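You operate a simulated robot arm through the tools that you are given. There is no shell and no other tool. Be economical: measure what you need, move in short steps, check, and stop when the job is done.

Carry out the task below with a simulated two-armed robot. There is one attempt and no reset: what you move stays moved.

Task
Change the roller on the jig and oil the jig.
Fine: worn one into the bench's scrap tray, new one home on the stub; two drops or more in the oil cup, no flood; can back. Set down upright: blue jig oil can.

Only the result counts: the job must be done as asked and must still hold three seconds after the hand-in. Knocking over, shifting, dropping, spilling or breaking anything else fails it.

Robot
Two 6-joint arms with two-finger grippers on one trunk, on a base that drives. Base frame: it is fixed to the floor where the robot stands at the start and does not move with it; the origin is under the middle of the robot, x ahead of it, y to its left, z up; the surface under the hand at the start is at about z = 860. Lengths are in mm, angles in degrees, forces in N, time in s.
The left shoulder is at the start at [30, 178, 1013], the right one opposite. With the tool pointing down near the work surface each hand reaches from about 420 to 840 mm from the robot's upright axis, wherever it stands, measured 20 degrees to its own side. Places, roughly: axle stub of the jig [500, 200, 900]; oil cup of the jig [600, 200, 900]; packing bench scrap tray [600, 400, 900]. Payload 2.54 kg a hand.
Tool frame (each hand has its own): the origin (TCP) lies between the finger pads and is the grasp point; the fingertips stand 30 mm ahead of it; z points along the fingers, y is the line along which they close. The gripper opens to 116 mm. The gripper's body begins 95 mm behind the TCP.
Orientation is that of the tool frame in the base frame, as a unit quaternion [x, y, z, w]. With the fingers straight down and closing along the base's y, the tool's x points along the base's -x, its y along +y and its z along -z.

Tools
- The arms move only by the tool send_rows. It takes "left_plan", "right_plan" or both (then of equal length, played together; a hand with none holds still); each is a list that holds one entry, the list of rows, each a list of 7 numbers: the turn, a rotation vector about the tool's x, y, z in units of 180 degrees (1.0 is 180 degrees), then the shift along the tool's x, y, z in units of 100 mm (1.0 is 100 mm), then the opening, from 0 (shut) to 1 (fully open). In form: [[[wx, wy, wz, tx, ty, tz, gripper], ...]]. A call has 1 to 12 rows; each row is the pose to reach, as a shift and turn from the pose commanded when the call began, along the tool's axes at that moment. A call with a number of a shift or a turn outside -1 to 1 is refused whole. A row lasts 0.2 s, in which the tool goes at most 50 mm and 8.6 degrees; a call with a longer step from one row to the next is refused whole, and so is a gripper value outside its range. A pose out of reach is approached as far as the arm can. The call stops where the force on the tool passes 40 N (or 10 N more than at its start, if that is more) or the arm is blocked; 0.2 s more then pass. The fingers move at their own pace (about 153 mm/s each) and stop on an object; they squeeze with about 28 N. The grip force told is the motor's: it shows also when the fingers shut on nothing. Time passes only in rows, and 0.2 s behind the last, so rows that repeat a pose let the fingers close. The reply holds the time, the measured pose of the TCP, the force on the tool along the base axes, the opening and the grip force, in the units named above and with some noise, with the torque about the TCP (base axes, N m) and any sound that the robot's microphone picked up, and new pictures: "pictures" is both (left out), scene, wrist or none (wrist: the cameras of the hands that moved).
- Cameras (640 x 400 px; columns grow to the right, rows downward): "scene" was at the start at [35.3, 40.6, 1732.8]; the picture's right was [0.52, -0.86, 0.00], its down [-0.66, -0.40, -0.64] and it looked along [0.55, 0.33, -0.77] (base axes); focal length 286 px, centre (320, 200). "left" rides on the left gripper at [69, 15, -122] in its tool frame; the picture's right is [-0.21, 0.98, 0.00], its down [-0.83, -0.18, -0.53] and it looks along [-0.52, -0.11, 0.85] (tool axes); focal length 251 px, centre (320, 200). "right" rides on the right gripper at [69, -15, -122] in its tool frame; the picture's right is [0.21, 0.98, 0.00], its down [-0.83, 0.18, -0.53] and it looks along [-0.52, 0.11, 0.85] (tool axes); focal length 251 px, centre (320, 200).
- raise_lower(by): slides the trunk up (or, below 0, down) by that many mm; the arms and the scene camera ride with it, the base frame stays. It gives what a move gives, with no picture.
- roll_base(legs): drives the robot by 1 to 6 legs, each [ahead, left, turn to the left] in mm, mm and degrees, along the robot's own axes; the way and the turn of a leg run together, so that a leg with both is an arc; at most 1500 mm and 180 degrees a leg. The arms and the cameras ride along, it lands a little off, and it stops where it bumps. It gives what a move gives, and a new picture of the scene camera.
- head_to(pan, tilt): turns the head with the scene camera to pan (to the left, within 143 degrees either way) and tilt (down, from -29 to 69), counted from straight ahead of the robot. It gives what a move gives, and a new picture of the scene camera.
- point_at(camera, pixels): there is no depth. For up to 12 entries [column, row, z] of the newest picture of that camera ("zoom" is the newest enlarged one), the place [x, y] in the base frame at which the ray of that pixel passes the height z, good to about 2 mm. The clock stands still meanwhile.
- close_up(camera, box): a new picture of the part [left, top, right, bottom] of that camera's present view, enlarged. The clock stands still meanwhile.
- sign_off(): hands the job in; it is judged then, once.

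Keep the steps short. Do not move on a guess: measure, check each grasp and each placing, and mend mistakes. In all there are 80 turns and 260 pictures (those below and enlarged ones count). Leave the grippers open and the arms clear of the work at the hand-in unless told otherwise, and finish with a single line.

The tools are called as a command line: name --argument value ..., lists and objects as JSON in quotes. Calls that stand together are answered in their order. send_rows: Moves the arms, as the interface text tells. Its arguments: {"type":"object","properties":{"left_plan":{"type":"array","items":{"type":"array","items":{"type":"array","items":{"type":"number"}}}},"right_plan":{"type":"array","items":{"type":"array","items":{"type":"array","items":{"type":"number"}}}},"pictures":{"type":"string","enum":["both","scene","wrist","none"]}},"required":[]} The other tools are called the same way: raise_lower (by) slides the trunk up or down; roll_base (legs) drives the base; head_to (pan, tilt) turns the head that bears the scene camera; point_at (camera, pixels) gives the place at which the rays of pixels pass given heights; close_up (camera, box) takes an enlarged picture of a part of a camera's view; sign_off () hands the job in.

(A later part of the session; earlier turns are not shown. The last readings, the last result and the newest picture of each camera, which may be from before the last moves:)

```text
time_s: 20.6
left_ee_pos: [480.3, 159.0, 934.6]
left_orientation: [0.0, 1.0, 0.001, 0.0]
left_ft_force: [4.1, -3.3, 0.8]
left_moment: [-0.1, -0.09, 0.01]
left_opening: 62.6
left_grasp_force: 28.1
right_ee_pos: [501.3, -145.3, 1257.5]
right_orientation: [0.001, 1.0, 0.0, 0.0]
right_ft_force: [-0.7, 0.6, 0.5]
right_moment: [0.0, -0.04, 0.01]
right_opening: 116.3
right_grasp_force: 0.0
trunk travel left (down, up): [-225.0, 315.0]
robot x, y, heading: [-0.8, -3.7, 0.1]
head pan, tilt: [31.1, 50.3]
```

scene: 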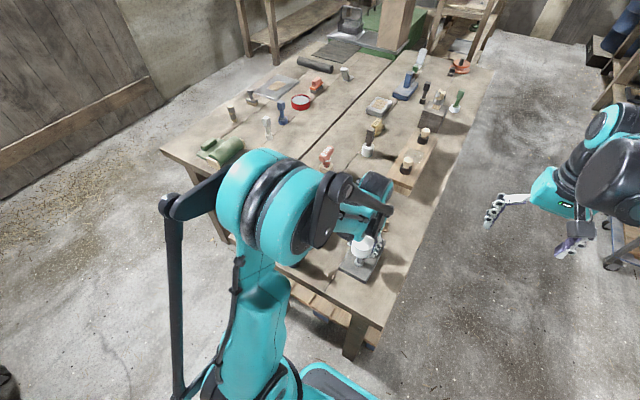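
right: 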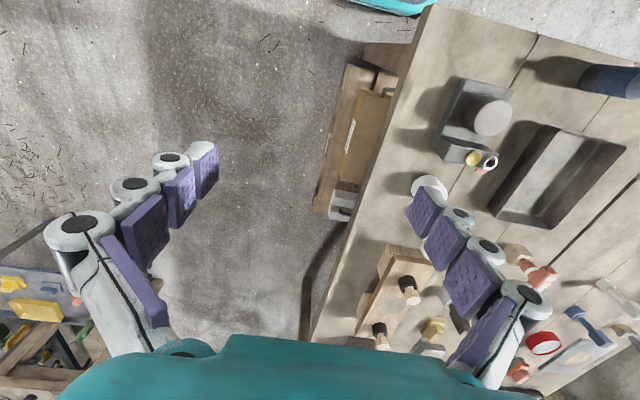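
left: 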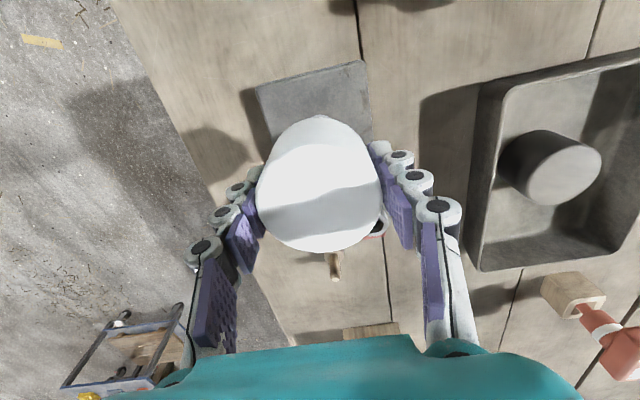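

It's engaged, with small side forces (4, -3 N). I ease the hand toward +x/-y and continue down.

send_rows --left_plan '[[[0, 0, 0, -0.01, -0.007, 0.03, 0], [0, 0, 0, -0.01, -0.007, 0.06, 0], [0, 0, 0, -0.01, -0.007, 0.09, 0], [0, 0, 0, -0.01, -0.007, 0.12, 0], [0, 0, 0, -0.01, -0.007, 0.15, 0]]]' --pictures "wrist"

```text
time_s: 21.8
left_ee_pos: [478.9, 159.1, 920.3]
left_orientation: [0.001, 1.0, 0.001, 0.0]
left_ft_force: [0.2, 0.6, -1.3]
left_moment: [-0.01, -0.02, -0.02]
left_opening: 62.7
left_grasp_force: 28.2
right_ee_pos: [502.2, -144.1, 1258.5]
right_orientation: [0.001, 1.0, 0.001, 0.0]
right_ft_force: [0.6, 0.6, -0.2]
right_moment: [0.02, 0.01, 0.02]
right_opening: 116.2
right_grasp_force: 0.1
trunk travel left (down, up): [-225.0, 315.0]
robot x, y, heading: [-2.3, -2.1, 0.1]
head pan, tilt: [31.1, 50.3]
```

left: 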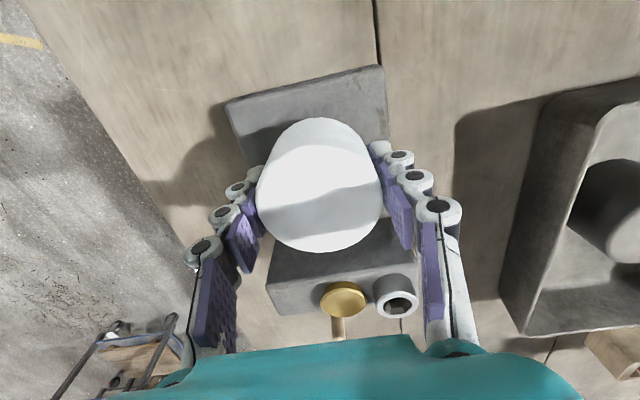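

Sliding freely. I continue down until it seats.

send_rows --left_plan '[[[0, 0, 0, 0, 0, 0.03, 0], [0, 0, 0, 0, 0, 0.06, 0], [0, 0, 0, 0, 0, 0.06, 0]]]' --pictures "none"

close_up --camera "scene" --box '[330, 190, 430, 290]'

```text
time_s: 22.6
left_ee_pos: [479.7, 159.1, 915.4]
left_orientation: [-0.001, 1.0, 0.001, 0.001]
left_ft_force: [7.9, 0.3, 21.2]
left_moment: [-0.01, -0.05, 0.0]
left_opening: 63.0
left_grasp_force: 28.3
right_ee_pos: [500.5, -144.9, 1257.4]
right_orientation: [0.0, 1.0, 0.001, 0.0]
right_ft_force: [-0.4, 0.3, -0.6]
right_moment: [-0.05, -0.04, 0.0]
right_opening: 116.2
right_grasp_force: 0.1
trunk travel left (down, up): [-225.0, 315.0]
robot x, y, heading: [1.0, -0.4, -0.0]
head pan, tilt: [31.1, 50.3]
```

```text
4.00 times, centred on (380, 240) of scene
```

zoom: 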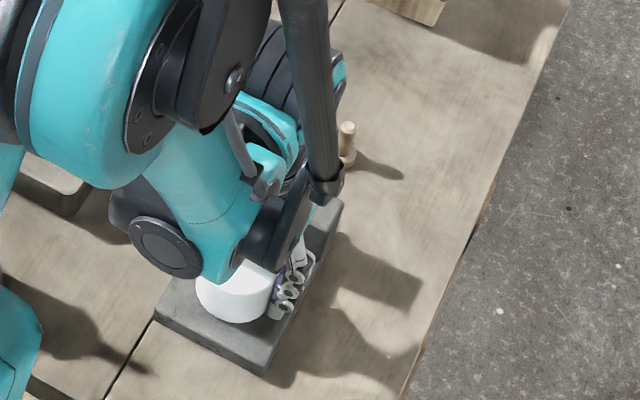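

It seated firmly at TCP z 915 (21 N). I release and lift to look.

send_rows --left_plan '[[[0, 0, 0, 0, 0, 0.04, 1], [0, 0, 0, 0, 0, 0.04, 1], [0, 0, 0, 0, 0, 0.04, 1], [0, 0, 0, 0, 0, -0.3, 1], [0, 0, 0, 0, 0, -0.65, 1], [0, 0, 0, 0, 0, -1, 1]]]' --pictures "wrist"

close_up --camera "scene" --box '[330, 210, 410, 290]'

```text
time_s: 24.0
left_ee_pos: [480.4, 158.7, 1014.9]
left_orientation: [-0.001, 1.0, 0.001, 0.001]
left_ft_force: [-1.2, -0.9, -0.5]
left_moment: [0.0, 0.0, -0.01]
left_opening: 116.2
left_grasp_force: 0.0
right_ee_pos: [501.0, -144.7, 1259.3]
right_orientation: [0.001, 1.0, 0.0, 0.0]
right_ft_force: [-0.9, 0.5, 0.4]
right_moment: [0.02, 0.01, -0.03]
right_opening: 116.1
right_grasp_force: 0.0
trunk travel left (down, up): [-225.0, 315.0]
robot x, y, heading: [-0.8, 3.6, 0.3]
head pan, tilt: [31.1, 50.3]
```

left: 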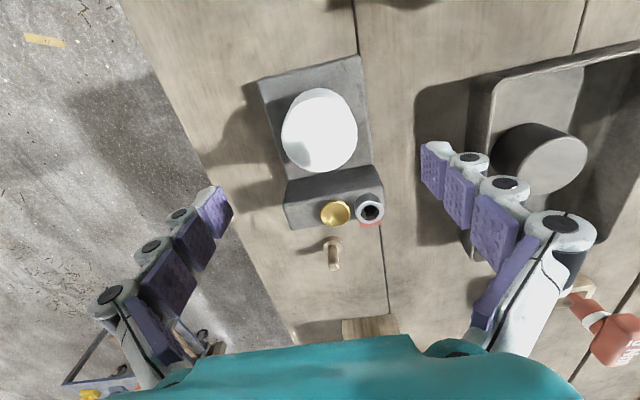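

```text
5.00 times, centred on (370, 250) of scene
```

zoom: 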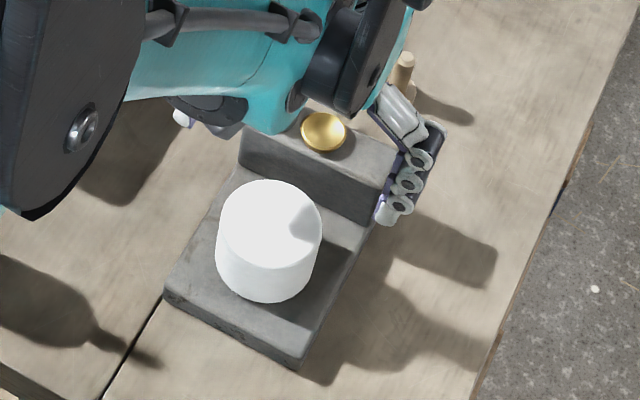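

The new roller sits flat on the stub. Next I take the left hand toward the oil can to study it.

send_rows --left_plan '[[[0, 0, 0, 0.0, 0.25, -0.25, 1], [0, 0, 0, 0.2, 0.5, -0.5, 1], [0, 0, 0, 0.4, 0.75, -0.75, 1], [0, 0, 0, 0.5, 1, -0.9, 1]]]' --pictures "none"

send_rows --left_plan '[[[0, 0, 0, 0.1, 0.25, 0, 1], [0, 0, 0, 0.2, 0.5, 0, 1], [0, 0, 0, 0.3, 0.75, 0, 1], [0, 0, 0, 0.3, 0.86, 0, 1]]]' --pictures "both"

```text
time_s: 25.0
left_ee_pos: [426.7, 258.8, 1103.1]
left_orientation: [0.0, 1.0, 0.001, 0.001]
left_ft_force: [1.1, 0.1, -0.2]
left_moment: [-0.03, -0.02, 0.01]
left_opening: 116.2
left_grasp_force: 0.1
right_ee_pos: [501.1, -145.2, 1256.9]
right_orientation: [0.0, 1.0, 0.0, 0.0]
right_ft_force: [0.2, 0.0, -0.5]
right_moment: [-0.03, 0.01, -0.02]
right_opening: 116.0
right_grasp_force: 0.1
trunk travel left (down, up): [-225.0, 315.0]
robot x, y, heading: [-3.0, 1.2, -0.1]
head pan, tilt: [31.1, 50.3]
```

```text
time_s: 26.0
left_ee_pos: [399.0, 345.1, 1102.8]
left_orientation: [0.0, 1.0, 0.001, 0.0]
left_ft_force: [-0.6, 0.2, -0.5]
left_moment: [-0.01, 0.02, 0.01]
left_opening: 116.1
left_grasp_force: 0.1
right_ee_pos: [501.1, -144.1, 1257.5]
right_orientation: [0.0, 1.0, -0.001, 0.0]
right_ft_force: [0.0, -0.6, 0.9]
right_moment: [0.03, 0.01, 0.0]
right_opening: 116.4
right_grasp_force: 0.1
trunk travel left (down, up): [-225.0, 315.0]
robot x, y, heading: [-1.9, 0.5, 0.0]
head pan, tilt: [31.1, 50.3]
```

scene: 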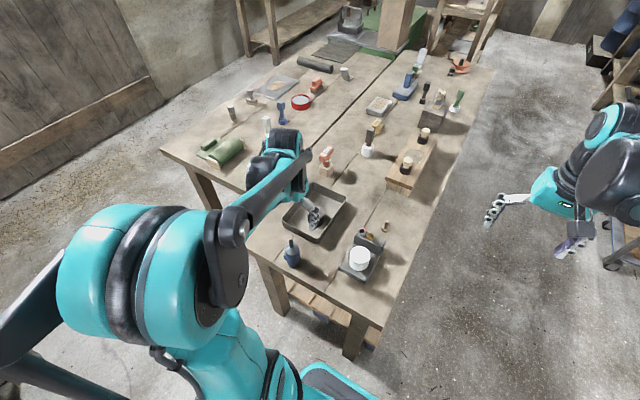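
left: 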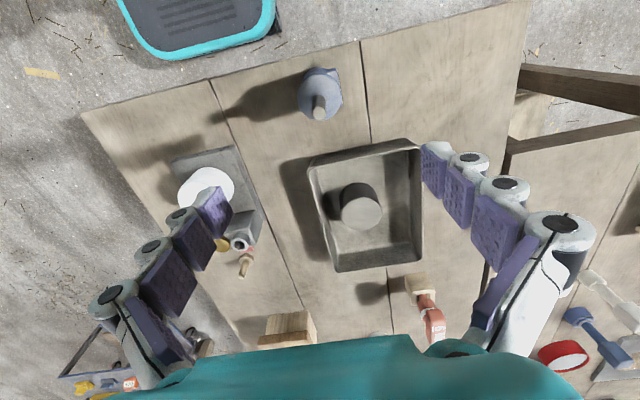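

close_up --camera "left" --box '[280, 55, 360, 130]'

close_up --camera "scene" --box '[270, 230, 320, 275]'

```text
5.33 times, centred on (320, 92) of left
```

zoom: 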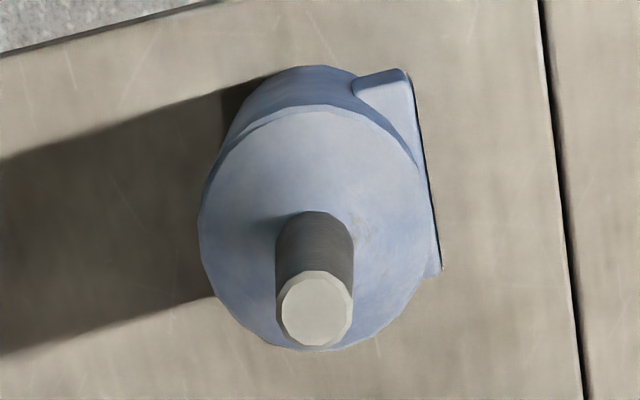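

```text
8.89 times, centred on (295, 252) of scene
```

zoom: 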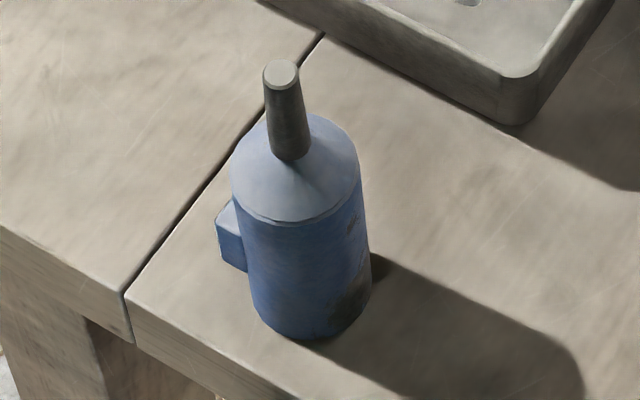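

The can has a block on its +y side and a straight spout. My plan is to have the right hand take it from the -y side (closing along x, clear of the block) so it can be rolled over the cup. The left hand backs off while the right hand starts turning.

send_rows --left_plan '[[[0, 0, 0, 0, 0.15, -0.15, 1], [0, 0, 0, 0, 0.3, -0.3, 1], [0, 0, 0, 0, 0.45, -0.45, 1], [0, 0, 0, 0, 0.6, -0.6, 1], [0, 0, 0, 0, 0.75, -0.75, 1], [0, 0, 0, 0, 0.9, -0.9, 1], [0, 0, 0, 0, 1, -1, 1]]]' --right_plan '[[[-0.0201, -0.0201, -0.0315, 0.08, 0.14, 0, 1], [-0.0401, -0.0401, -0.063, 0.16, 0.28, 0, 1], [-0.0602, -0.0602, -0.0945, 0.24, 0.42, 0, 1], [-0.0802, -0.0802, -0.126, 0.32, 0.56, 0, 1], [-0.1003, -0.1003, -0.1574, 0.4, 0.7, 0, 1], [-0.1203, -0.1203, -0.1889, 0.48, 0.84, 0, 1], [-0.1404, -0.1404, -0.2204, 0.56, 0.98, 0, 1]]]' --pictures "none"

send_rows --left_plan '[[[0, 0, 0, 0, 0.15, 0, 1], [0, 0, 0, 0, 0.3, 0, 1], [0, 0, 0, 0, 0.45, 0, 1], [0, 0, 0, 0, 0.6, 0, 1], [0, 0, 0, 0, 0.75, 0, 1], [0, 0, 0, 0, 0.9, 0, 1], [0, 0, 0, 0, 1, 0, 1]]]' --right_plan '[[[-0.0201, -0.0201, -0.0315, 0, 0, 0, 1], [-0.0401, -0.0401, -0.063, 0, 0, 0, 1], [-0.0602, -0.0602, -0.0945, 0, 0, 0, 1], [-0.0802, -0.0802, -0.126, 0, 0, 0, 1], [-0.1003, -0.1003, -0.1574, 0, 0, 0, 1], [-0.1203, -0.1203, -0.1889, 0, 0, 0, 1], [-0.1404, -0.1404, -0.2204, 0, 0, 0, 1]]]' --pictures "both"

```text
time_s: 27.6
left_ee_pos: [398.7, 445.0, 1203.0]
left_orientation: [0.0, 1.0, 0.001, 0.0]
left_ft_force: [-0.1, 0.4, -0.6]
left_moment: [0.0, 0.0, 0.0]
left_opening: 115.9
left_grasp_force: 0.0
right_ee_pos: [446.4, -47.0, 1256.3]
right_orientation: [-0.335, 0.893, 0.213, 0.213]
right_ft_force: [-0.6, 0.6, 0.7]
right_moment: [0.0, 0.02, -0.01]
right_opening: 116.0
right_grasp_force: 0.0
trunk travel left (down, up): [-225.0, 315.0]
robot x, y, heading: [-4.9, 2.8, -0.2]
head pan, tilt: [31.1, 50.3]
```

```text
time_s: 29.2
left_ee_pos: [399.8, 544.9, 1204.1]
left_orientation: [-0.001, 1.0, 0.001, 0.0]
left_ft_force: [-0.5, 0.0, 0.6]
left_moment: [0.01, 0.02, -0.01]
left_opening: 116.1
left_grasp_force: 0.1
right_ee_pos: [446.6, -48.1, 1255.6]
right_orientation: [0.597, -0.595, -0.38, -0.38]
right_ft_force: [1.1, -0.5, -0.2]
right_moment: [0.04, 0.0, 0.04]
right_opening: 116.0
right_grasp_force: 0.1
trunk travel left (down, up): [-225.0, 315.0]
robot x, y, heading: [0.4, 0.8, -0.3]
head pan, tilt: [31.1, 50.3]
```

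scene: 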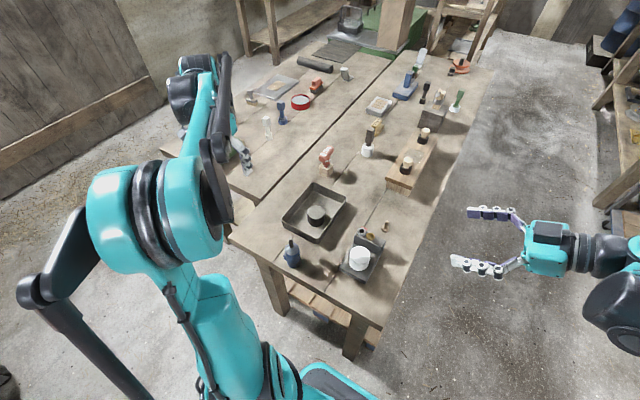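
right: 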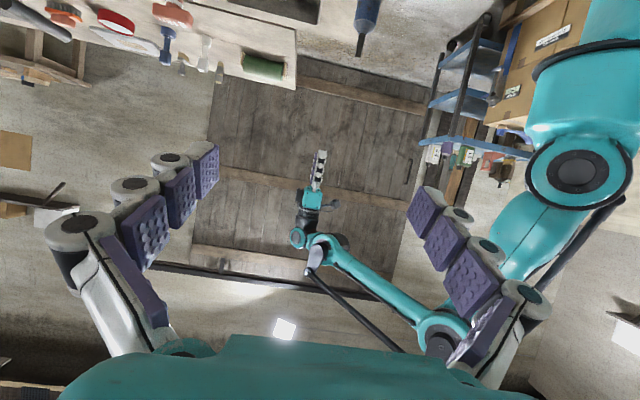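
left: 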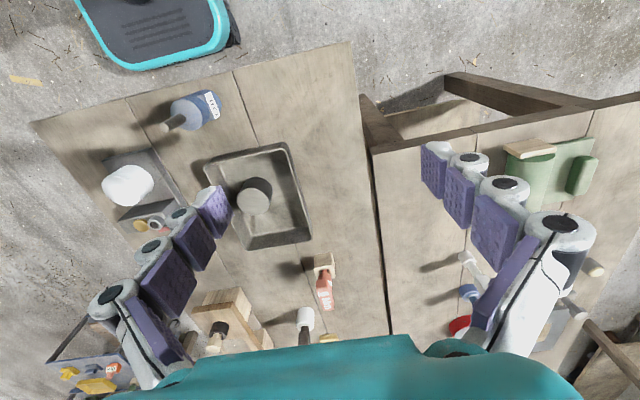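

The orientation was reached. I'll read the label on the can from the left camera and measure the can's position.

close_up --camera "left" --box '[150, 80, 240, 140]'

close_up --camera "scene" --box '[270, 230, 320, 275]'

```text
6.67 times, centred on (195, 110) of left
```

zoom: 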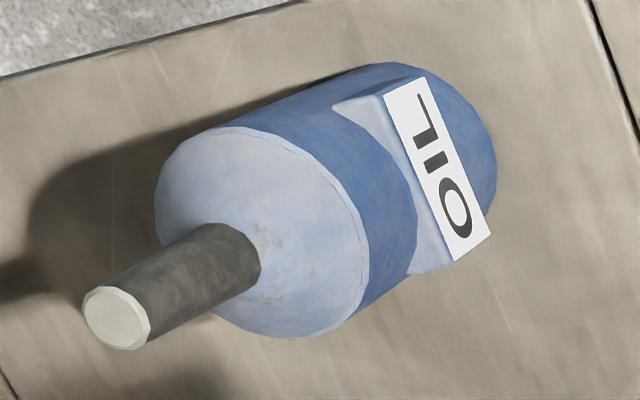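

```text
8.89 times, centred on (295, 252) of scene
```

zoom: 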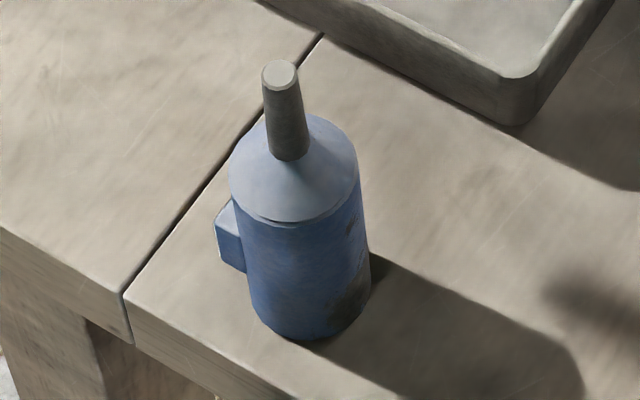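

point_at --camera "zoom" --pixels '[[280, 75, 980], [280, 75, 990], [280, 75, 1000], [309, 310, 860], [305, 341, 860], [294, 178, 925], [230, 185, 925], [358, 180, 925], [252, 300, 860], [370, 290, 860]]'

point_at --camera "left" --pixels '[[172.5, 127.5, 980], [172.5, 127.5, 990], [172.5, 127.5, 1000], [220.5, 108, 860], [172.5, 127.5, 970]]'

```text
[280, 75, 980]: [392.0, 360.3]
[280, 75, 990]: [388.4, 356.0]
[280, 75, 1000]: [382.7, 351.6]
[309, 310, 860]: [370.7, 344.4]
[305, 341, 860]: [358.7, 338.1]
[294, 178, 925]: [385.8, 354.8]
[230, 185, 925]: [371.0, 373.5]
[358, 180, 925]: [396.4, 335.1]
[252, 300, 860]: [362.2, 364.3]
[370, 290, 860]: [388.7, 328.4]
```

```text
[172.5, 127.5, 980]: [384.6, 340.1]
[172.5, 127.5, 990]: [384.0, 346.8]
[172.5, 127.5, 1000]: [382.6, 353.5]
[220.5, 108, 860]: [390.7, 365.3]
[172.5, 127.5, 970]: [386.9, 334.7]
```

It's only an "OIL" label plate. Can axis is (382,351), radius about 23, tip z about 998. I bring the right hand along its pointing direction to a pre-grasp on the -y side.

send_rows --right_plan '[[[0, 0, 0, 0.19, 0.16, 0.24, 1], [0, 0, 0, 0.38, 0.32, 0.48, 1], [0, 0, 0, 0.57, 0.49, 0.72, 1], [0, 0, 0, 0.75, 0.65, 0.97, 1]]]' --pictures "none"

send_rows --right_plan '[[[0, 0, 0, 0.25, 0, 0.32, 1], [0, 0, 0, 0.5, 0, 0.64, 1], [0, 0, 0, 0.75, 0, 0.97, 1]]]' --pictures "none"

send_rows --right_plan '[[[0, 0, 0, 0, 0, 0.32, 1], [0, 0, 0, 0, 0, 0.64, 1], [0, 0, 0, 0, 0, 0.97, 1]]]' --pictures "both"

```text
time_s: 30.2
left_ee_pos: [399.9, 544.2, 1204.2]
left_orientation: [0.0, 1.0, 0.001, 0.0]
left_ft_force: [1.0, 0.1, -0.2]
left_moment: [0.02, 0.01, 0.01]
left_opening: 116.1
left_grasp_force: 0.1
right_ee_pos: [379.1, 6.0, 1146.7]
right_orientation: [0.597, -0.596, -0.38, -0.38]
right_ft_force: [0.0, -0.3, 1.0]
right_moment: [0.01, 0.0, 0.0]
right_opening: 115.7
right_grasp_force: 0.0
trunk travel left (down, up): [-225.0, 315.0]
robot x, y, heading: [-0.2, -1.6, 0.1]
head pan, tilt: [31.1, 50.3]
```

```text
time_s: 31.0
left_ee_pos: [401.6, 544.5, 1202.8]
left_orientation: [0.0, 1.0, 0.001, 0.0]
left_ft_force: [0.5, 0.3, 0.2]
left_moment: [-0.04, 0.03, -0.04]
left_opening: 116.1
left_grasp_force: 0.0
right_ee_pos: [392.6, 67.6, 1053.6]
right_orientation: [0.597, -0.597, -0.38, -0.378]
right_ft_force: [0.6, -0.1, -0.7]
right_moment: [0.03, 0.03, 0.0]
right_opening: 116.2
right_grasp_force: 0.0
right hand out of reach, approached as far as the arm can: row 3
trunk travel left (down, up): [-225.0, 315.0]
robot x, y, heading: [-1.3, -0.9, -0.2]
head pan, tilt: [31.1, 50.3]
```

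```text
time_s: 31.8
left_ee_pos: [400.0, 544.4, 1203.5]
left_orientation: [0.001, 1.0, 0.0, 0.0]
left_ft_force: [-0.1, -0.8, -1.0]
left_moment: [-0.06, 0.03, 0.01]
left_opening: 116.0
left_grasp_force: 0.0
right_ee_pos: [406.1, 160.1, 1033.5]
right_orientation: [0.597, -0.597, -0.38, -0.378]
right_ft_force: [0.1, 0.2, 0.1]
right_moment: [-0.02, 0.02, 0.03]
right_opening: 115.8
right_grasp_force: 0.1
right hand out of reach, approached as far as the arm can: row 1, 2, 3
trunk travel left (down, up): [-225.0, 315.0]
robot x, y, heading: [-1.4, -1.7, -0.2]
head pan, tilt: [31.1, 50.3]
```

scene: 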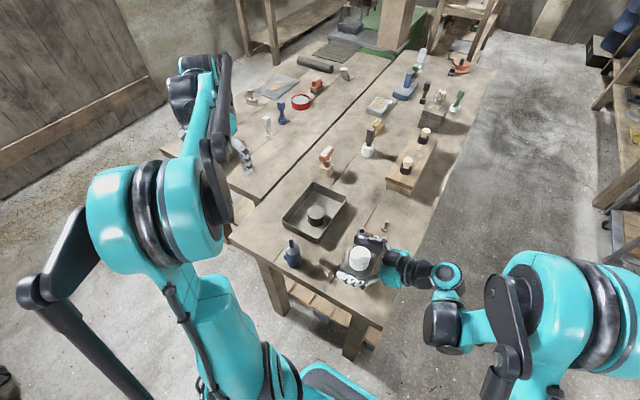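
right: 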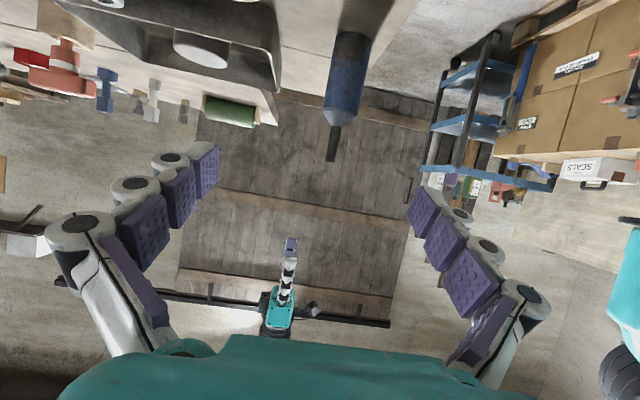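

The arm is too folded there (out of reach up close). I retreat the hand and will drive the base back 200 mm to gain room.

send_rows --right_plan '[[[0, 0, 0, -0.3, 0, -0.2, 1], [0, 0, 0, -0.6, 0, -0.5, 1], [0, 0, 0, -0.9, 0, -0.95, 1]]]' --pictures "none"

roll_base --legs '[[-200, 0, 0]]'

```text
refused: row 3 steps farther than a row can; nothing moved
```

```text
time_s: 33.4
left_ee_pos: [196.6, 543.7, 1205.2]
left_orientation: [-0.001, 1.0, 0.001, 0.001]
left_ft_force: [-0.5, 0.8, 0.4]
left_moment: [0.04, -0.02, -0.03]
left_opening: 116.0
left_grasp_force: 0.1
right_ee_pos: [203.4, 158.9, 1035.1]
right_orientation: [0.598, -0.595, -0.38, -0.379]
right_ft_force: [-0.6, -0.3, -0.1]
right_moment: [0.04, -0.03, -0.02]
right_opening: 116.2
right_grasp_force: 0.1
trunk travel left (down, up): [-225.0, 315.0]
robot x, y, heading: [-200.6, -0.5, 0.1]
head pan, tilt: [31.1, 50.3]
```

scene: 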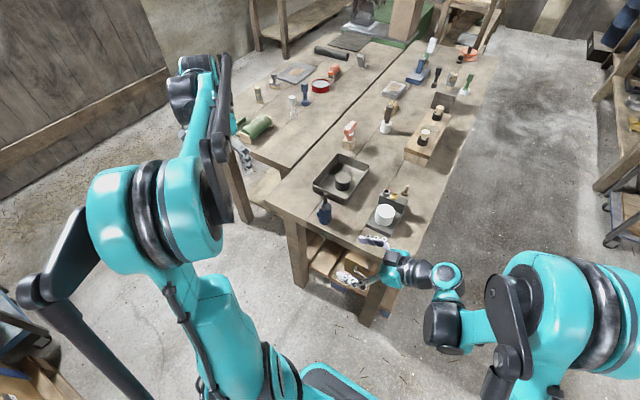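

The base is back 200 mm, and the hand is clear at (203,159,1035). I move +x in steps and check that the pose comes back into reach.

send_rows --right_plan '[[[0, 0, 0, 0, -0.33, 0, 1], [0, 0, 0, 0, -0.66, 0, 1], [0, 0, 0, 0, -1, 0, 1]]]' --pictures "none"

```text
time_s: 34.2
left_ee_pos: [198.0, 544.3, 1203.0]
left_orientation: [-0.003, 1.0, 0.001, 0.0]
left_ft_force: [0.0, 0.3, -0.1]
left_moment: [0.0, 0.02, -0.01]
left_opening: 116.2
left_grasp_force: 0.1
right_ee_pos: [302.4, 160.4, 1032.9]
right_orientation: [0.597, -0.596, -0.38, -0.378]
right_ft_force: [0.2, 0.5, -0.8]
right_moment: [0.04, 0.03, 0.04]
right_opening: 115.9
right_grasp_force: 0.1
trunk travel left (down, up): [-225.0, 315.0]
robot x, y, heading: [-201.2, -1.7, -0.4]
head pan, tilt: [31.1, 50.3]
```

send_rows --right_plan '[[[0, 0, 0, 0.09, -0.2, 0.25, 1], [0, 0, 0, 0.18, -0.4, 0.5, 1], [0, 0, 0, 0.27, -0.6, 0.75, 1], [0, 0, 0, 0.36, -0.79, 1, 1], [0, 0, 0, 0.36, -0.79, 1, 1]]]' --pictures "both"

```text
time_s: 35.4
left_ee_pos: [196.3, 543.5, 1204.6]
left_orientation: [-0.002, 1.0, 0.001, -0.001]
left_ft_force: [0.0, 0.2, 0.1]
left_moment: [0.01, -0.01, -0.02]
left_opening: 115.9
left_grasp_force: 0.2
right_ee_pos: [380.6, 236.9, 960.4]
right_orientation: [0.597, -0.596, -0.38, -0.379]
right_ft_force: [-0.1, -0.4, 0.3]
right_moment: [-0.04, 0.0, -0.01]
right_opening: 116.2
right_grasp_force: 0.0
trunk travel left (down, up): [-225.0, 315.0]
robot x, y, heading: [-199.7, -3.3, -0.1]
head pan, tilt: [31.1, 50.3]
```

scene: 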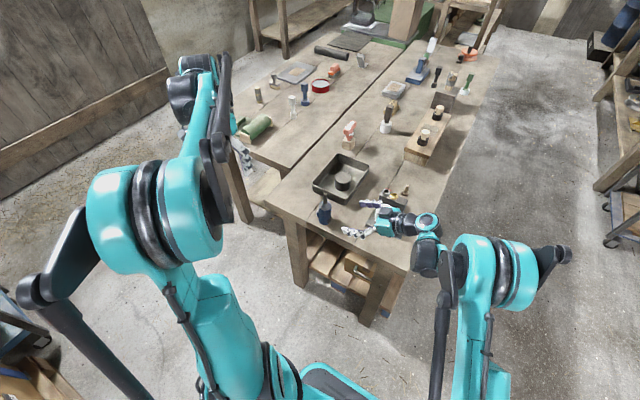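
right: 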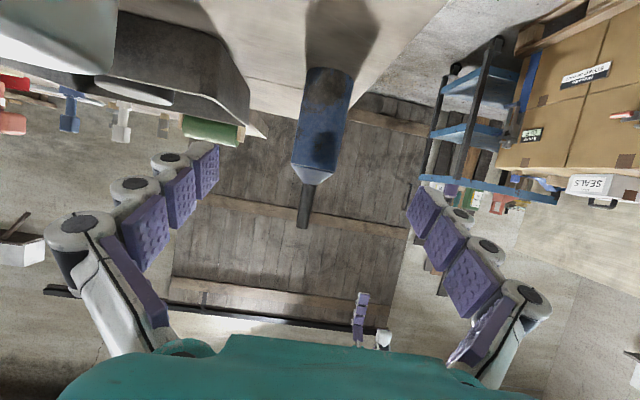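

The can sits between the fingers in the camera view. I approach along the tool axis, then close.

send_rows --right_plan '[[[0, 0, 0, 0, -0.01, 0.33, 1], [0, 0, 0, 0, -0.01, 0.66, 1], [0, 0, 0, 0, -0.01, 1, 1]]]' --pictures "wrist"

close_up --camera "scene" --box '[290, 170, 400, 250]'

```text
time_s: 36.2
left_ee_pos: [197.5, 545.5, 1203.2]
left_orientation: [-0.002, 1.0, 0.001, 0.0]
left_ft_force: [0.2, 0.5, 0.1]
left_moment: [-0.01, 0.02, 0.01]
left_opening: 116.0
left_grasp_force: 0.0
right_ee_pos: [382.4, 326.2, 917.6]
right_orientation: [0.597, -0.596, -0.38, -0.379]
right_ft_force: [0.5, -0.1, -0.1]
right_moment: [-0.01, 0.01, 0.03]
right_opening: 115.8
right_grasp_force: 0.1
trunk travel left (down, up): [-225.0, 315.0]
robot x, y, heading: [-203.3, 1.3, 0.2]
head pan, tilt: [31.1, 50.3]
```

right: 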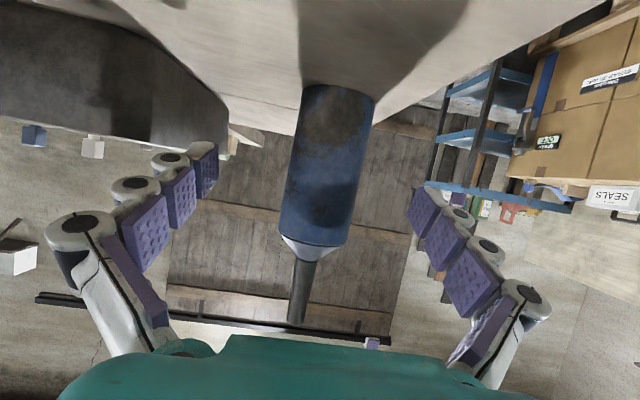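

```text
5.00 times, centred on (345, 210) of scene
```

zoom: 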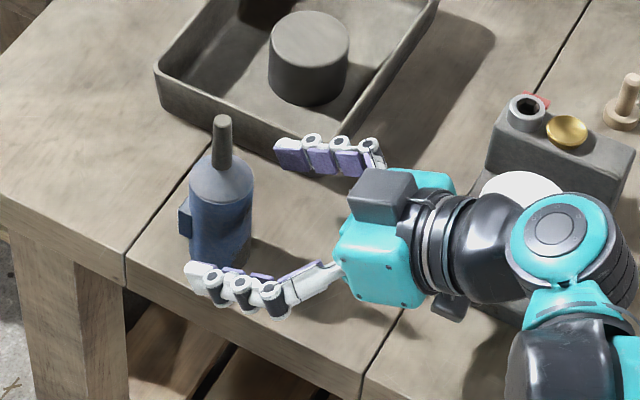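

Well aligned; I go 26 mm more and close.

send_rows --right_plan '[[[0, 0, 0, 0, 0, 0.26, 1], [0, 0, 0, 0, 0, 0.26, 0.6], [0, 0, 0, 0, 0, 0.26, 0], [0, 0, 0, 0, 0, 0.26, 0], [0, 0, 0, 0, 0, 0.26, 0]]]' --pictures "wrist"

close_up --camera "scene" --box '[290, 170, 400, 250]'

```text
time_s: 37.4
left_ee_pos: [195.3, 543.0, 1205.2]
left_orientation: [-0.001, 1.0, 0.001, 0.001]
left_ft_force: [0.5, 0.0, -0.6]
left_moment: [0.02, -0.02, 0.02]
left_opening: 116.0
left_grasp_force: 0.2
right_ee_pos: [382.1, 349.2, 906.4]
right_orientation: [0.597, -0.596, -0.38, -0.379]
right_ft_force: [0.7, -0.2, 4.1]
right_moment: [0.08, -0.09, -0.03]
right_opening: 43.8
right_grasp_force: 27.8
trunk travel left (down, up): [-225.0, 315.0]
robot x, y, heading: [-203.4, 1.9, 0.3]
head pan, tilt: [31.1, 50.3]
```

right: 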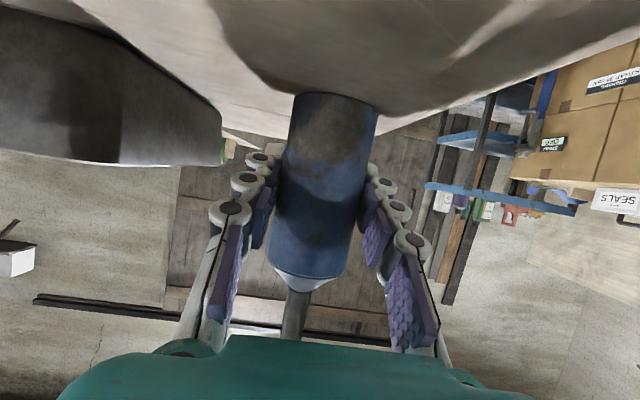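

```text
5.00 times, centred on (345, 210) of scene
```

zoom: 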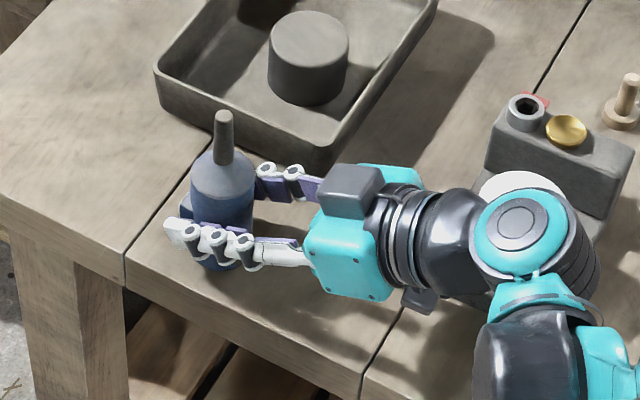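

Gripped firmly at 43.8 mm. I lift straight up 105 mm, then carry it level toward the far side of the cup.

send_rows --right_plan '[[[0, 0, 0, -0.1, 0, -0.05, 0], [0, 0, 0, -0.3, 0, -0.14, 0], [0, 0, 0, -0.52, 0, -0.242, 0], [0, 0, 0, -0.74, 0, -0.345, 0], [0, 0, 0, -0.952, 0, -0.444, 0]]]' --pictures "none"

send_rows --right_plan '[[[0, 0, 0, 0.05, -0.19, -0.131, 0], [0, 0, 0, 0.1, -0.38, -0.262, 0], [0, 0, 0, 0.15, -0.57, -0.393, 0], [0, 0, 0, 0.2, -0.76, -0.524, 0], [0, 0, 0, 0.251, -0.95, -0.655, 0]]]' --pictures "scene"

```text
time_s: 38.6
left_ee_pos: [197.1, 545.4, 1203.7]
left_orientation: [-0.001, 1.0, 0.001, 0.0]
left_ft_force: [-0.7, 0.5, 0.2]
left_moment: [0.0, 0.02, -0.02]
left_opening: 116.1
left_grasp_force: 0.0
right_ee_pos: [382.6, 349.2, 1010.6]
right_orientation: [0.598, -0.595, -0.381, -0.379]
right_ft_force: [0.3, 0.0, -2.3]
right_moment: [-0.01, 0.02, 0.01]
right_opening: 43.8
right_grasp_force: 28.2
trunk travel left (down, up): [-225.0, 315.0]
robot x, y, heading: [-202.1, 3.1, 0.1]
head pan, tilt: [31.1, 50.3]
```

```text
time_s: 39.8
left_ee_pos: [197.0, 543.5, 1203.1]
left_orientation: [-0.001, 1.0, 0.001, 0.001]
left_ft_force: [-0.5, -0.5, 0.5]
left_moment: [0.0, 0.05, -0.01]
left_opening: 116.0
left_grasp_force: 0.1
right_ee_pos: [481.0, 279.0, 1013.6]
right_orientation: [0.598, -0.595, -0.381, -0.378]
right_ft_force: [0.4, -0.8, -1.8]
right_moment: [-0.01, 0.0, 0.01]
right_opening: 44.0
right_grasp_force: 28.3
trunk travel left (down, up): [-225.0, 315.0]
robot x, y, heading: [-195.5, 0.1, 0.2]
head pan, tilt: [31.1, 50.3]
```

scene: 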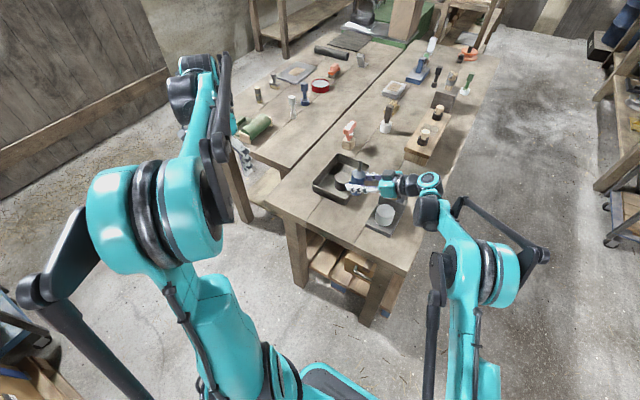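

Carrying steadily. I continue to about (640,160,1022).

send_rows --right_plan '[[[0, 0, 0, 0.041, -0.19, -0.135, 0], [0, 0, 0, 0.082, -0.38, -0.27, 0], [0, 0, 0, 0.123, -0.57, -0.405, 0], [0, 0, 0, 0.164, -0.76, -0.541, 0], [0, 0, 0, 0.205, -0.95, -0.676, 0]]]' --pictures "none"

send_rows --right_plan '[[[0, 0, 0, 0.05, -0.17, -0.113, 0], [0, 0, 0, 0.1, -0.34, -0.226, 0], [0, 0, 0, 0.15, -0.51, -0.339, 0], [0, 0, 0, 0.211, -0.68, -0.453, 0], [0, 0, 0, 0.211, -0.68, -0.453, 0]]]' --pictures "both"

```text
time_s: 41.0
left_ee_pos: [197.5, 544.3, 1204.2]
left_orientation: [-0.001, 1.0, 0.001, 0.0]
left_ft_force: [-0.2, -1.0, 0.6]
left_moment: [0.02, -0.02, -0.01]
left_opening: 115.9
left_grasp_force: 0.0
right_ee_pos: [574.6, 208.9, 1025.3]
right_orientation: [0.597, -0.596, -0.38, -0.379]
right_ft_force: [0.0, 0.0, -2.2]
right_moment: [-0.01, 0.02, 0.0]
right_opening: 43.8
right_grasp_force: 28.2
trunk travel left (down, up): [-225.0, 315.0]
robot x, y, heading: [-199.8, 1.4, -0.0]
head pan, tilt: [31.1, 50.3]
```

```text
time_s: 42.2
left_ee_pos: [196.6, 544.1, 1204.0]
left_orientation: [-0.002, 1.0, 0.001, 0.0]
left_ft_force: [0.3, 0.3, 0.1]
left_moment: [-0.04, -0.01, -0.01]
left_opening: 115.8
left_grasp_force: 0.0
right_ee_pos: [591.3, 153.6, 1037.0]
right_orientation: [-0.596, 0.597, 0.379, 0.38]
right_ft_force: [0.4, 0.3, -2.6]
right_moment: [-0.05, 0.0, 0.01]
right_opening: 43.9
right_grasp_force: 28.0
right hand out of reach, approached as far as the arm can: row 1, 2, 3, 4, 5
trunk travel left (down, up): [-225.0, 315.0]
robot x, y, heading: [-198.2, -1.1, -0.0]
head pan, tilt: [31.1, 50.3]
```

scene: 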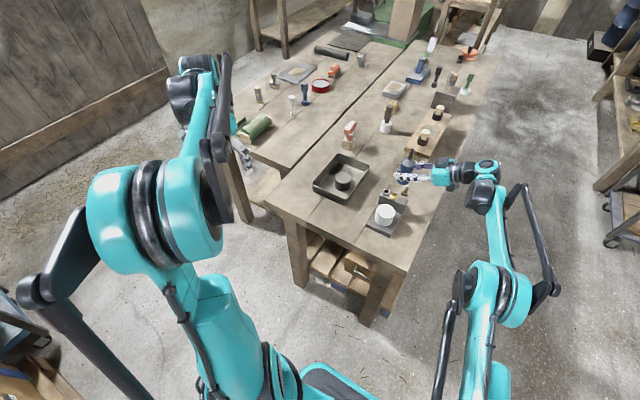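
right: 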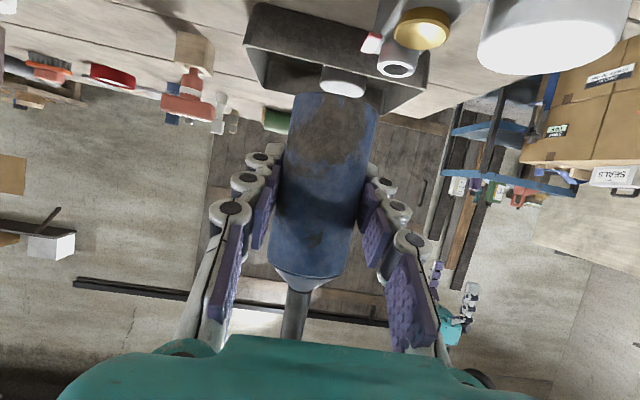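

The reach limit is near (rel. x about 790). I draw the hand back 60 mm and drive the base forward 110 mm.

send_rows --right_plan '[[[0, 0, 0, 0, 0.2, 0, 0], [0, 0, 0, 0, 0.4, 0, 0], [0, 0, 0, 0, 0.6, 0, 0], [0, 0, 0, 0, 0.6, 0, 0]]]' --pictures "none"

roll_base --legs '[[110, 0, 0]]'

```text
time_s: 43.2
left_ee_pos: [197.6, 544.2, 1203.1]
left_orientation: [-0.002, 1.0, 0.001, 0.0]
left_ft_force: [-0.1, 0.9, 0.4]
left_moment: [0.0, 0.01, 0.01]
left_opening: 116.2
left_grasp_force: 0.1
right_ee_pos: [530.1, 151.9, 1035.7]
right_orientation: [0.598, -0.596, -0.381, -0.378]
right_ft_force: [1.0, 0.3, -1.9]
right_moment: [0.0, 0.0, -0.02]
right_opening: 43.7
right_grasp_force: 27.3
trunk travel left (down, up): [-225.0, 315.0]
robot x, y, heading: [-199.5, 0.2, 0.4]
head pan, tilt: [31.1, 50.3]
```

```text
time_s: 44.4
left_ee_pos: [306.9, 544.2, 1203.8]
left_orientation: [-0.001, 1.0, 0.0, 0.0]
left_ft_force: [0.0, 0.6, 0.0]
left_moment: [-0.05, 0.07, 0.03]
left_opening: 116.0
left_grasp_force: 0.1
right_ee_pos: [640.9, 150.4, 1036.1]
right_orientation: [0.597, -0.596, -0.381, -0.379]
right_ft_force: [0.0, 0.2, -2.1]
right_moment: [0.05, 0.0, 0.02]
right_opening: 43.8
right_grasp_force: 27.9
trunk travel left (down, up): [-225.0, 315.0]
robot x, y, heading: [-92.8, 2.5, -0.1]
head pan, tilt: [31.1, 50.3]
```

scene: 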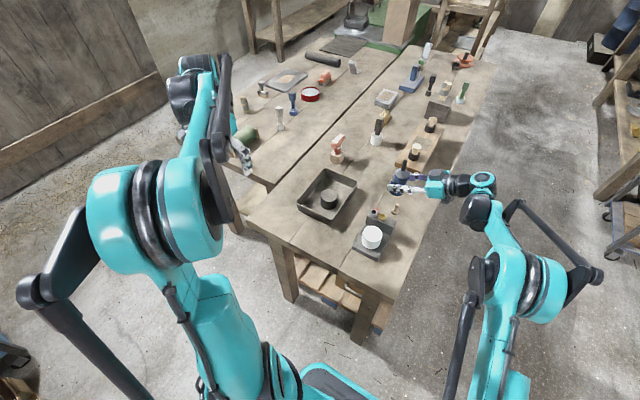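

Hand at (641,151,1036), level. I tilt the spout 60° toward -x (over the cup), correcting y to 160.

send_rows --right_plan '[[[0.0176, 0, -0.0378, 0.007, 0, 0.016, 0], [0.0352, 0, -0.0755, 0.013, 0, 0.031, 0], [0.0528, 0, -0.1133, 0.02, 0, 0.047, 0], [0.0704, 0, -0.151, 0.027, 0, 0.062, 0], [0.088, 0, -0.1888, 0.033, 0, 0.078, 0], [0.1057, 0, -0.2266, 0.04, 0, 0.093, 0], [0.1233, 0, -0.2643, 0.046, 0, 0.109, 0], [0.1409, 0, -0.3021, 0.053, 0, 0.124, 0]]]' --pictures "both"

close_up --camera "scene" --box '[350, 150, 450, 250]'

```text
time_s: 46.2
left_ee_pos: [306.6, 545.6, 1204.1]
left_orientation: [-0.002, 1.0, 0.001, 0.0]
left_ft_force: [0.9, 0.6, -0.3]
left_moment: [0.0, 0.01, -0.01]
left_opening: 116.0
left_grasp_force: 0.0
right_ee_pos: [640.0, 159.7, 1026.6]
right_orientation: [0.708, -0.325, -0.031, -0.626]
right_ft_force: [-0.3, -0.1, -2.4]
right_moment: [0.01, 0.03, 0.03]
right_opening: 43.9
right_grasp_force: 28.2
trunk travel left (down, up): [-225.0, 315.0]
robot x, y, heading: [-97.2, 1.3, 0.3]
head pan, tilt: [31.1, 50.3]
```

scene: 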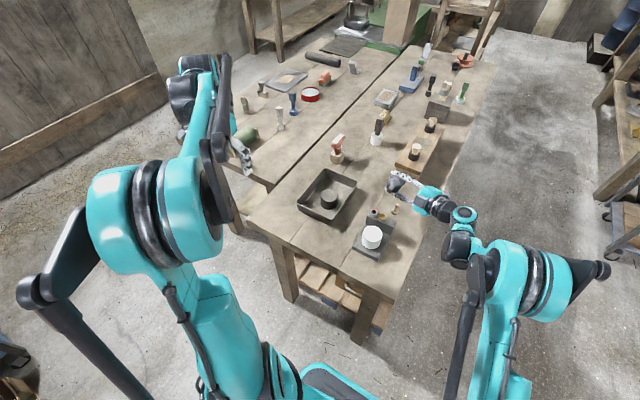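
right: 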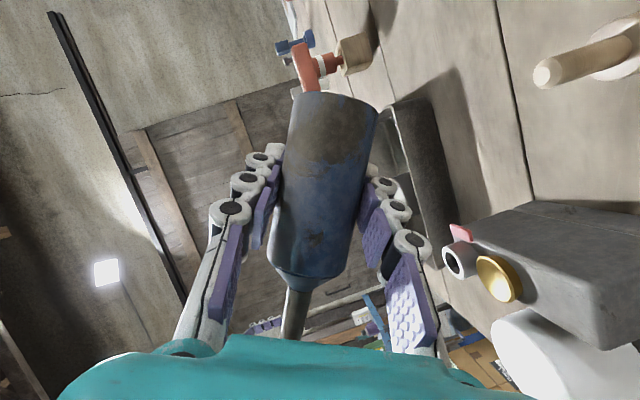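

```text
4.00 times, centred on (400, 200) of scene
```

zoom: 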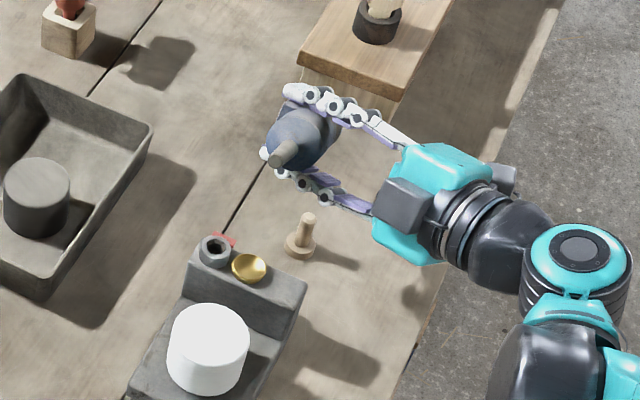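

The scene view shows both spout tip (283,152) and cup (249,268). I'll measure them.

point_at --camera "zoom" --pixels '[[283, 152, 1072], [283, 152, 1065], [249, 268, 930], [213, 250, 935], [307, 218, 897]]'

```text
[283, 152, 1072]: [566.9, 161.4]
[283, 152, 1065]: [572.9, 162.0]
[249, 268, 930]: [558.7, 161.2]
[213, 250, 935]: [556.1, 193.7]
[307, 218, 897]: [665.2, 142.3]
```

Tip is (566,161), aligned with the cup (558,161). I tilt 30° more to horizontal while lowering 24 mm.

send_rows --right_plan '[[[0.0176, 0, -0.0378, 0.037, 0.046, 0.017, 0], [0.0352, 0, -0.0755, 0.074, 0.092, 0.035, 0], [0.0528, 0, -0.1133, 0.111, 0.138, 0.052, 0], [0.0704, 0, -0.151, 0.148, 0.183, 0.069, 0]]]' --pictures "wrist"

close_up --camera "scene" --box '[350, 150, 450, 250]'

```text
time_s: 47.2
left_ee_pos: [305.1, 545.5, 1205.0]
left_orientation: [-0.002, 1.0, 0.001, 0.001]
left_ft_force: [-0.2, -0.6, 0.0]
left_moment: [-0.01, -0.03, 0.0]
left_opening: 116.1
left_grasp_force: 0.1
right_ee_pos: [643.9, 162.3, 1005.1]
right_orientation: [0.702, -0.188, 0.118, -0.677]
right_ft_force: [-0.4, 0.2, -1.3]
right_moment: [0.01, -0.02, 0.01]
right_opening: 43.7
right_grasp_force: 27.8
right hand out of reach, approached as far as the arm can: row 4
trunk travel left (down, up): [-225.0, 315.0]
robot x, y, heading: [-92.4, -0.0, 0.1]
head pan, tilt: [31.1, 50.3]
```

right: 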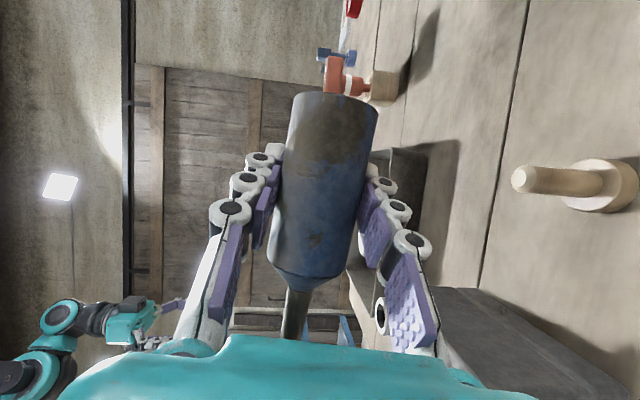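

```text
4.00 times, centred on (400, 200) of scene
```

zoom: 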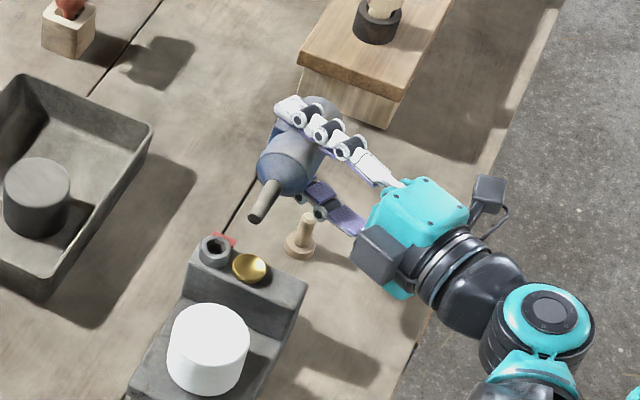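

The wrist hit a limit at about 84° of tilt. Turning the hand about the can's own axis (hand coming more from above) frees the wrist without moving the spout. I do 45° of that.

send_rows --right_plan '[[[-0.0378, 0, -0.0176, 0, 0, 0, 0], [-0.0755, 0, -0.0352, 0, 0, 0, 0], [-0.1133, 0, -0.0528, 0, 0, 0, 0], [-0.151, 0, -0.0704, 0, 0, 0, 0], [-0.1888, 0, -0.088, 0, 0, 0, 0], [-0.2266, 0, -0.1057, 0, 0, 0, 0]]]' --pictures "none"

close_up --camera "scene" --box '[350, 150, 450, 250]'

```text
time_s: 48.6
left_ee_pos: [305.0, 545.6, 1204.2]
left_orientation: [-0.001, 1.0, 0.0, 0.0]
left_ft_force: [-0.6, 0.5, 0.1]
left_moment: [-0.01, -0.02, 0.01]
left_opening: 116.3
left_grasp_force: 0.1
right_ee_pos: [643.3, 162.7, 1005.9]
right_orientation: [0.914, -0.102, 0.152, -0.362]
right_ft_force: [-0.1, 0.1, -2.9]
right_moment: [-0.01, -0.03, 0.0]
right_opening: 43.8
right_grasp_force: 28.0
trunk travel left (down, up): [-225.0, 315.0]
robot x, y, heading: [-91.5, -1.6, -0.1]
head pan, tilt: [31.1, 50.3]
```

```text
4.00 times, centred on (400, 200) of scene
```

zoom: 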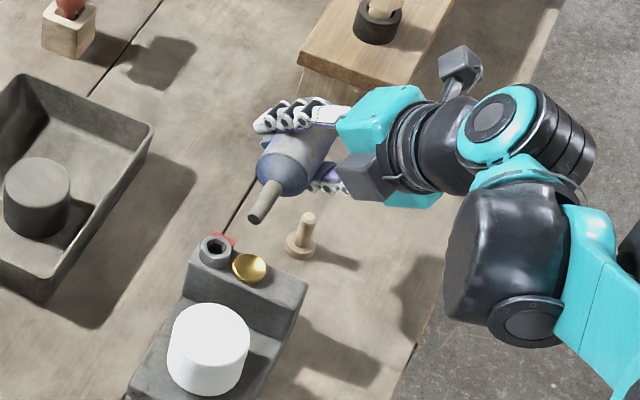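

The tilt is preserved with the wrist freed. I check where the tip is now.

point_at --camera "zoom" --pixels '[[257, 217, 1015], [257, 217, 1010], [249, 268, 930]]'

```text
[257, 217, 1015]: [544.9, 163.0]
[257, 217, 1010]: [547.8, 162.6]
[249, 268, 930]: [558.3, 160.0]
```

I tilt another 16° (to about 100°) and check for drops.

send_rows --right_plan '[[[0.0132, 0.0319, -0.028, -0.007, 0.042, 0.028, 0], [0.0263, 0.0637, -0.0561, -0.014, 0.084, 0.057, 0], [0.0263, 0.0637, -0.0561, -0.014, 0.084, 0.057, 0]]]' --pictures "none"

close_up --camera "scene" --box '[360, 180, 430, 240]'

```text
time_s: 49.4
left_ee_pos: [306.3, 544.1, 1203.7]
left_orientation: [-0.001, 1.0, 0.001, 0.001]
left_ft_force: [-0.5, 0.2, 0.1]
left_moment: [-0.02, -0.01, 0.04]
left_opening: 116.0
left_grasp_force: 0.1
right_ee_pos: [644.3, 160.9, 994.5]
right_orientation: [0.883, -0.049, 0.278, -0.375]
right_ft_force: [0.2, 0.7, -3.2]
right_moment: [0.02, 0.01, -0.02]
right_opening: 43.8
right_grasp_force: 28.3
trunk travel left (down, up): [-225.0, 315.0]
robot x, y, heading: [-93.3, 1.2, 0.1]
head pan, tilt: [31.1, 50.3]
```

```text
6.67 times, centred on (395, 210) of scene
```

zoom: 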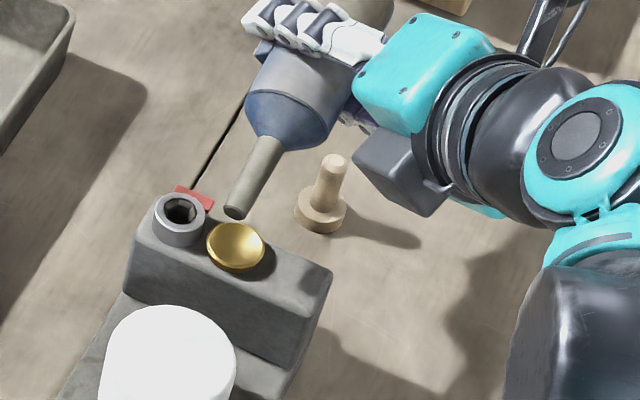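

No drops yet. I measure the tip over the cup before tilting further.

point_at --camera "zoom" --pixels '[[236, 211, 978], [236, 211, 970], [235, 245, 930], [180, 206, 935]]'

```text
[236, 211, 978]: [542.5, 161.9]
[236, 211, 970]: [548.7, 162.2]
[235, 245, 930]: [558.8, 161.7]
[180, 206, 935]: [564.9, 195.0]
```

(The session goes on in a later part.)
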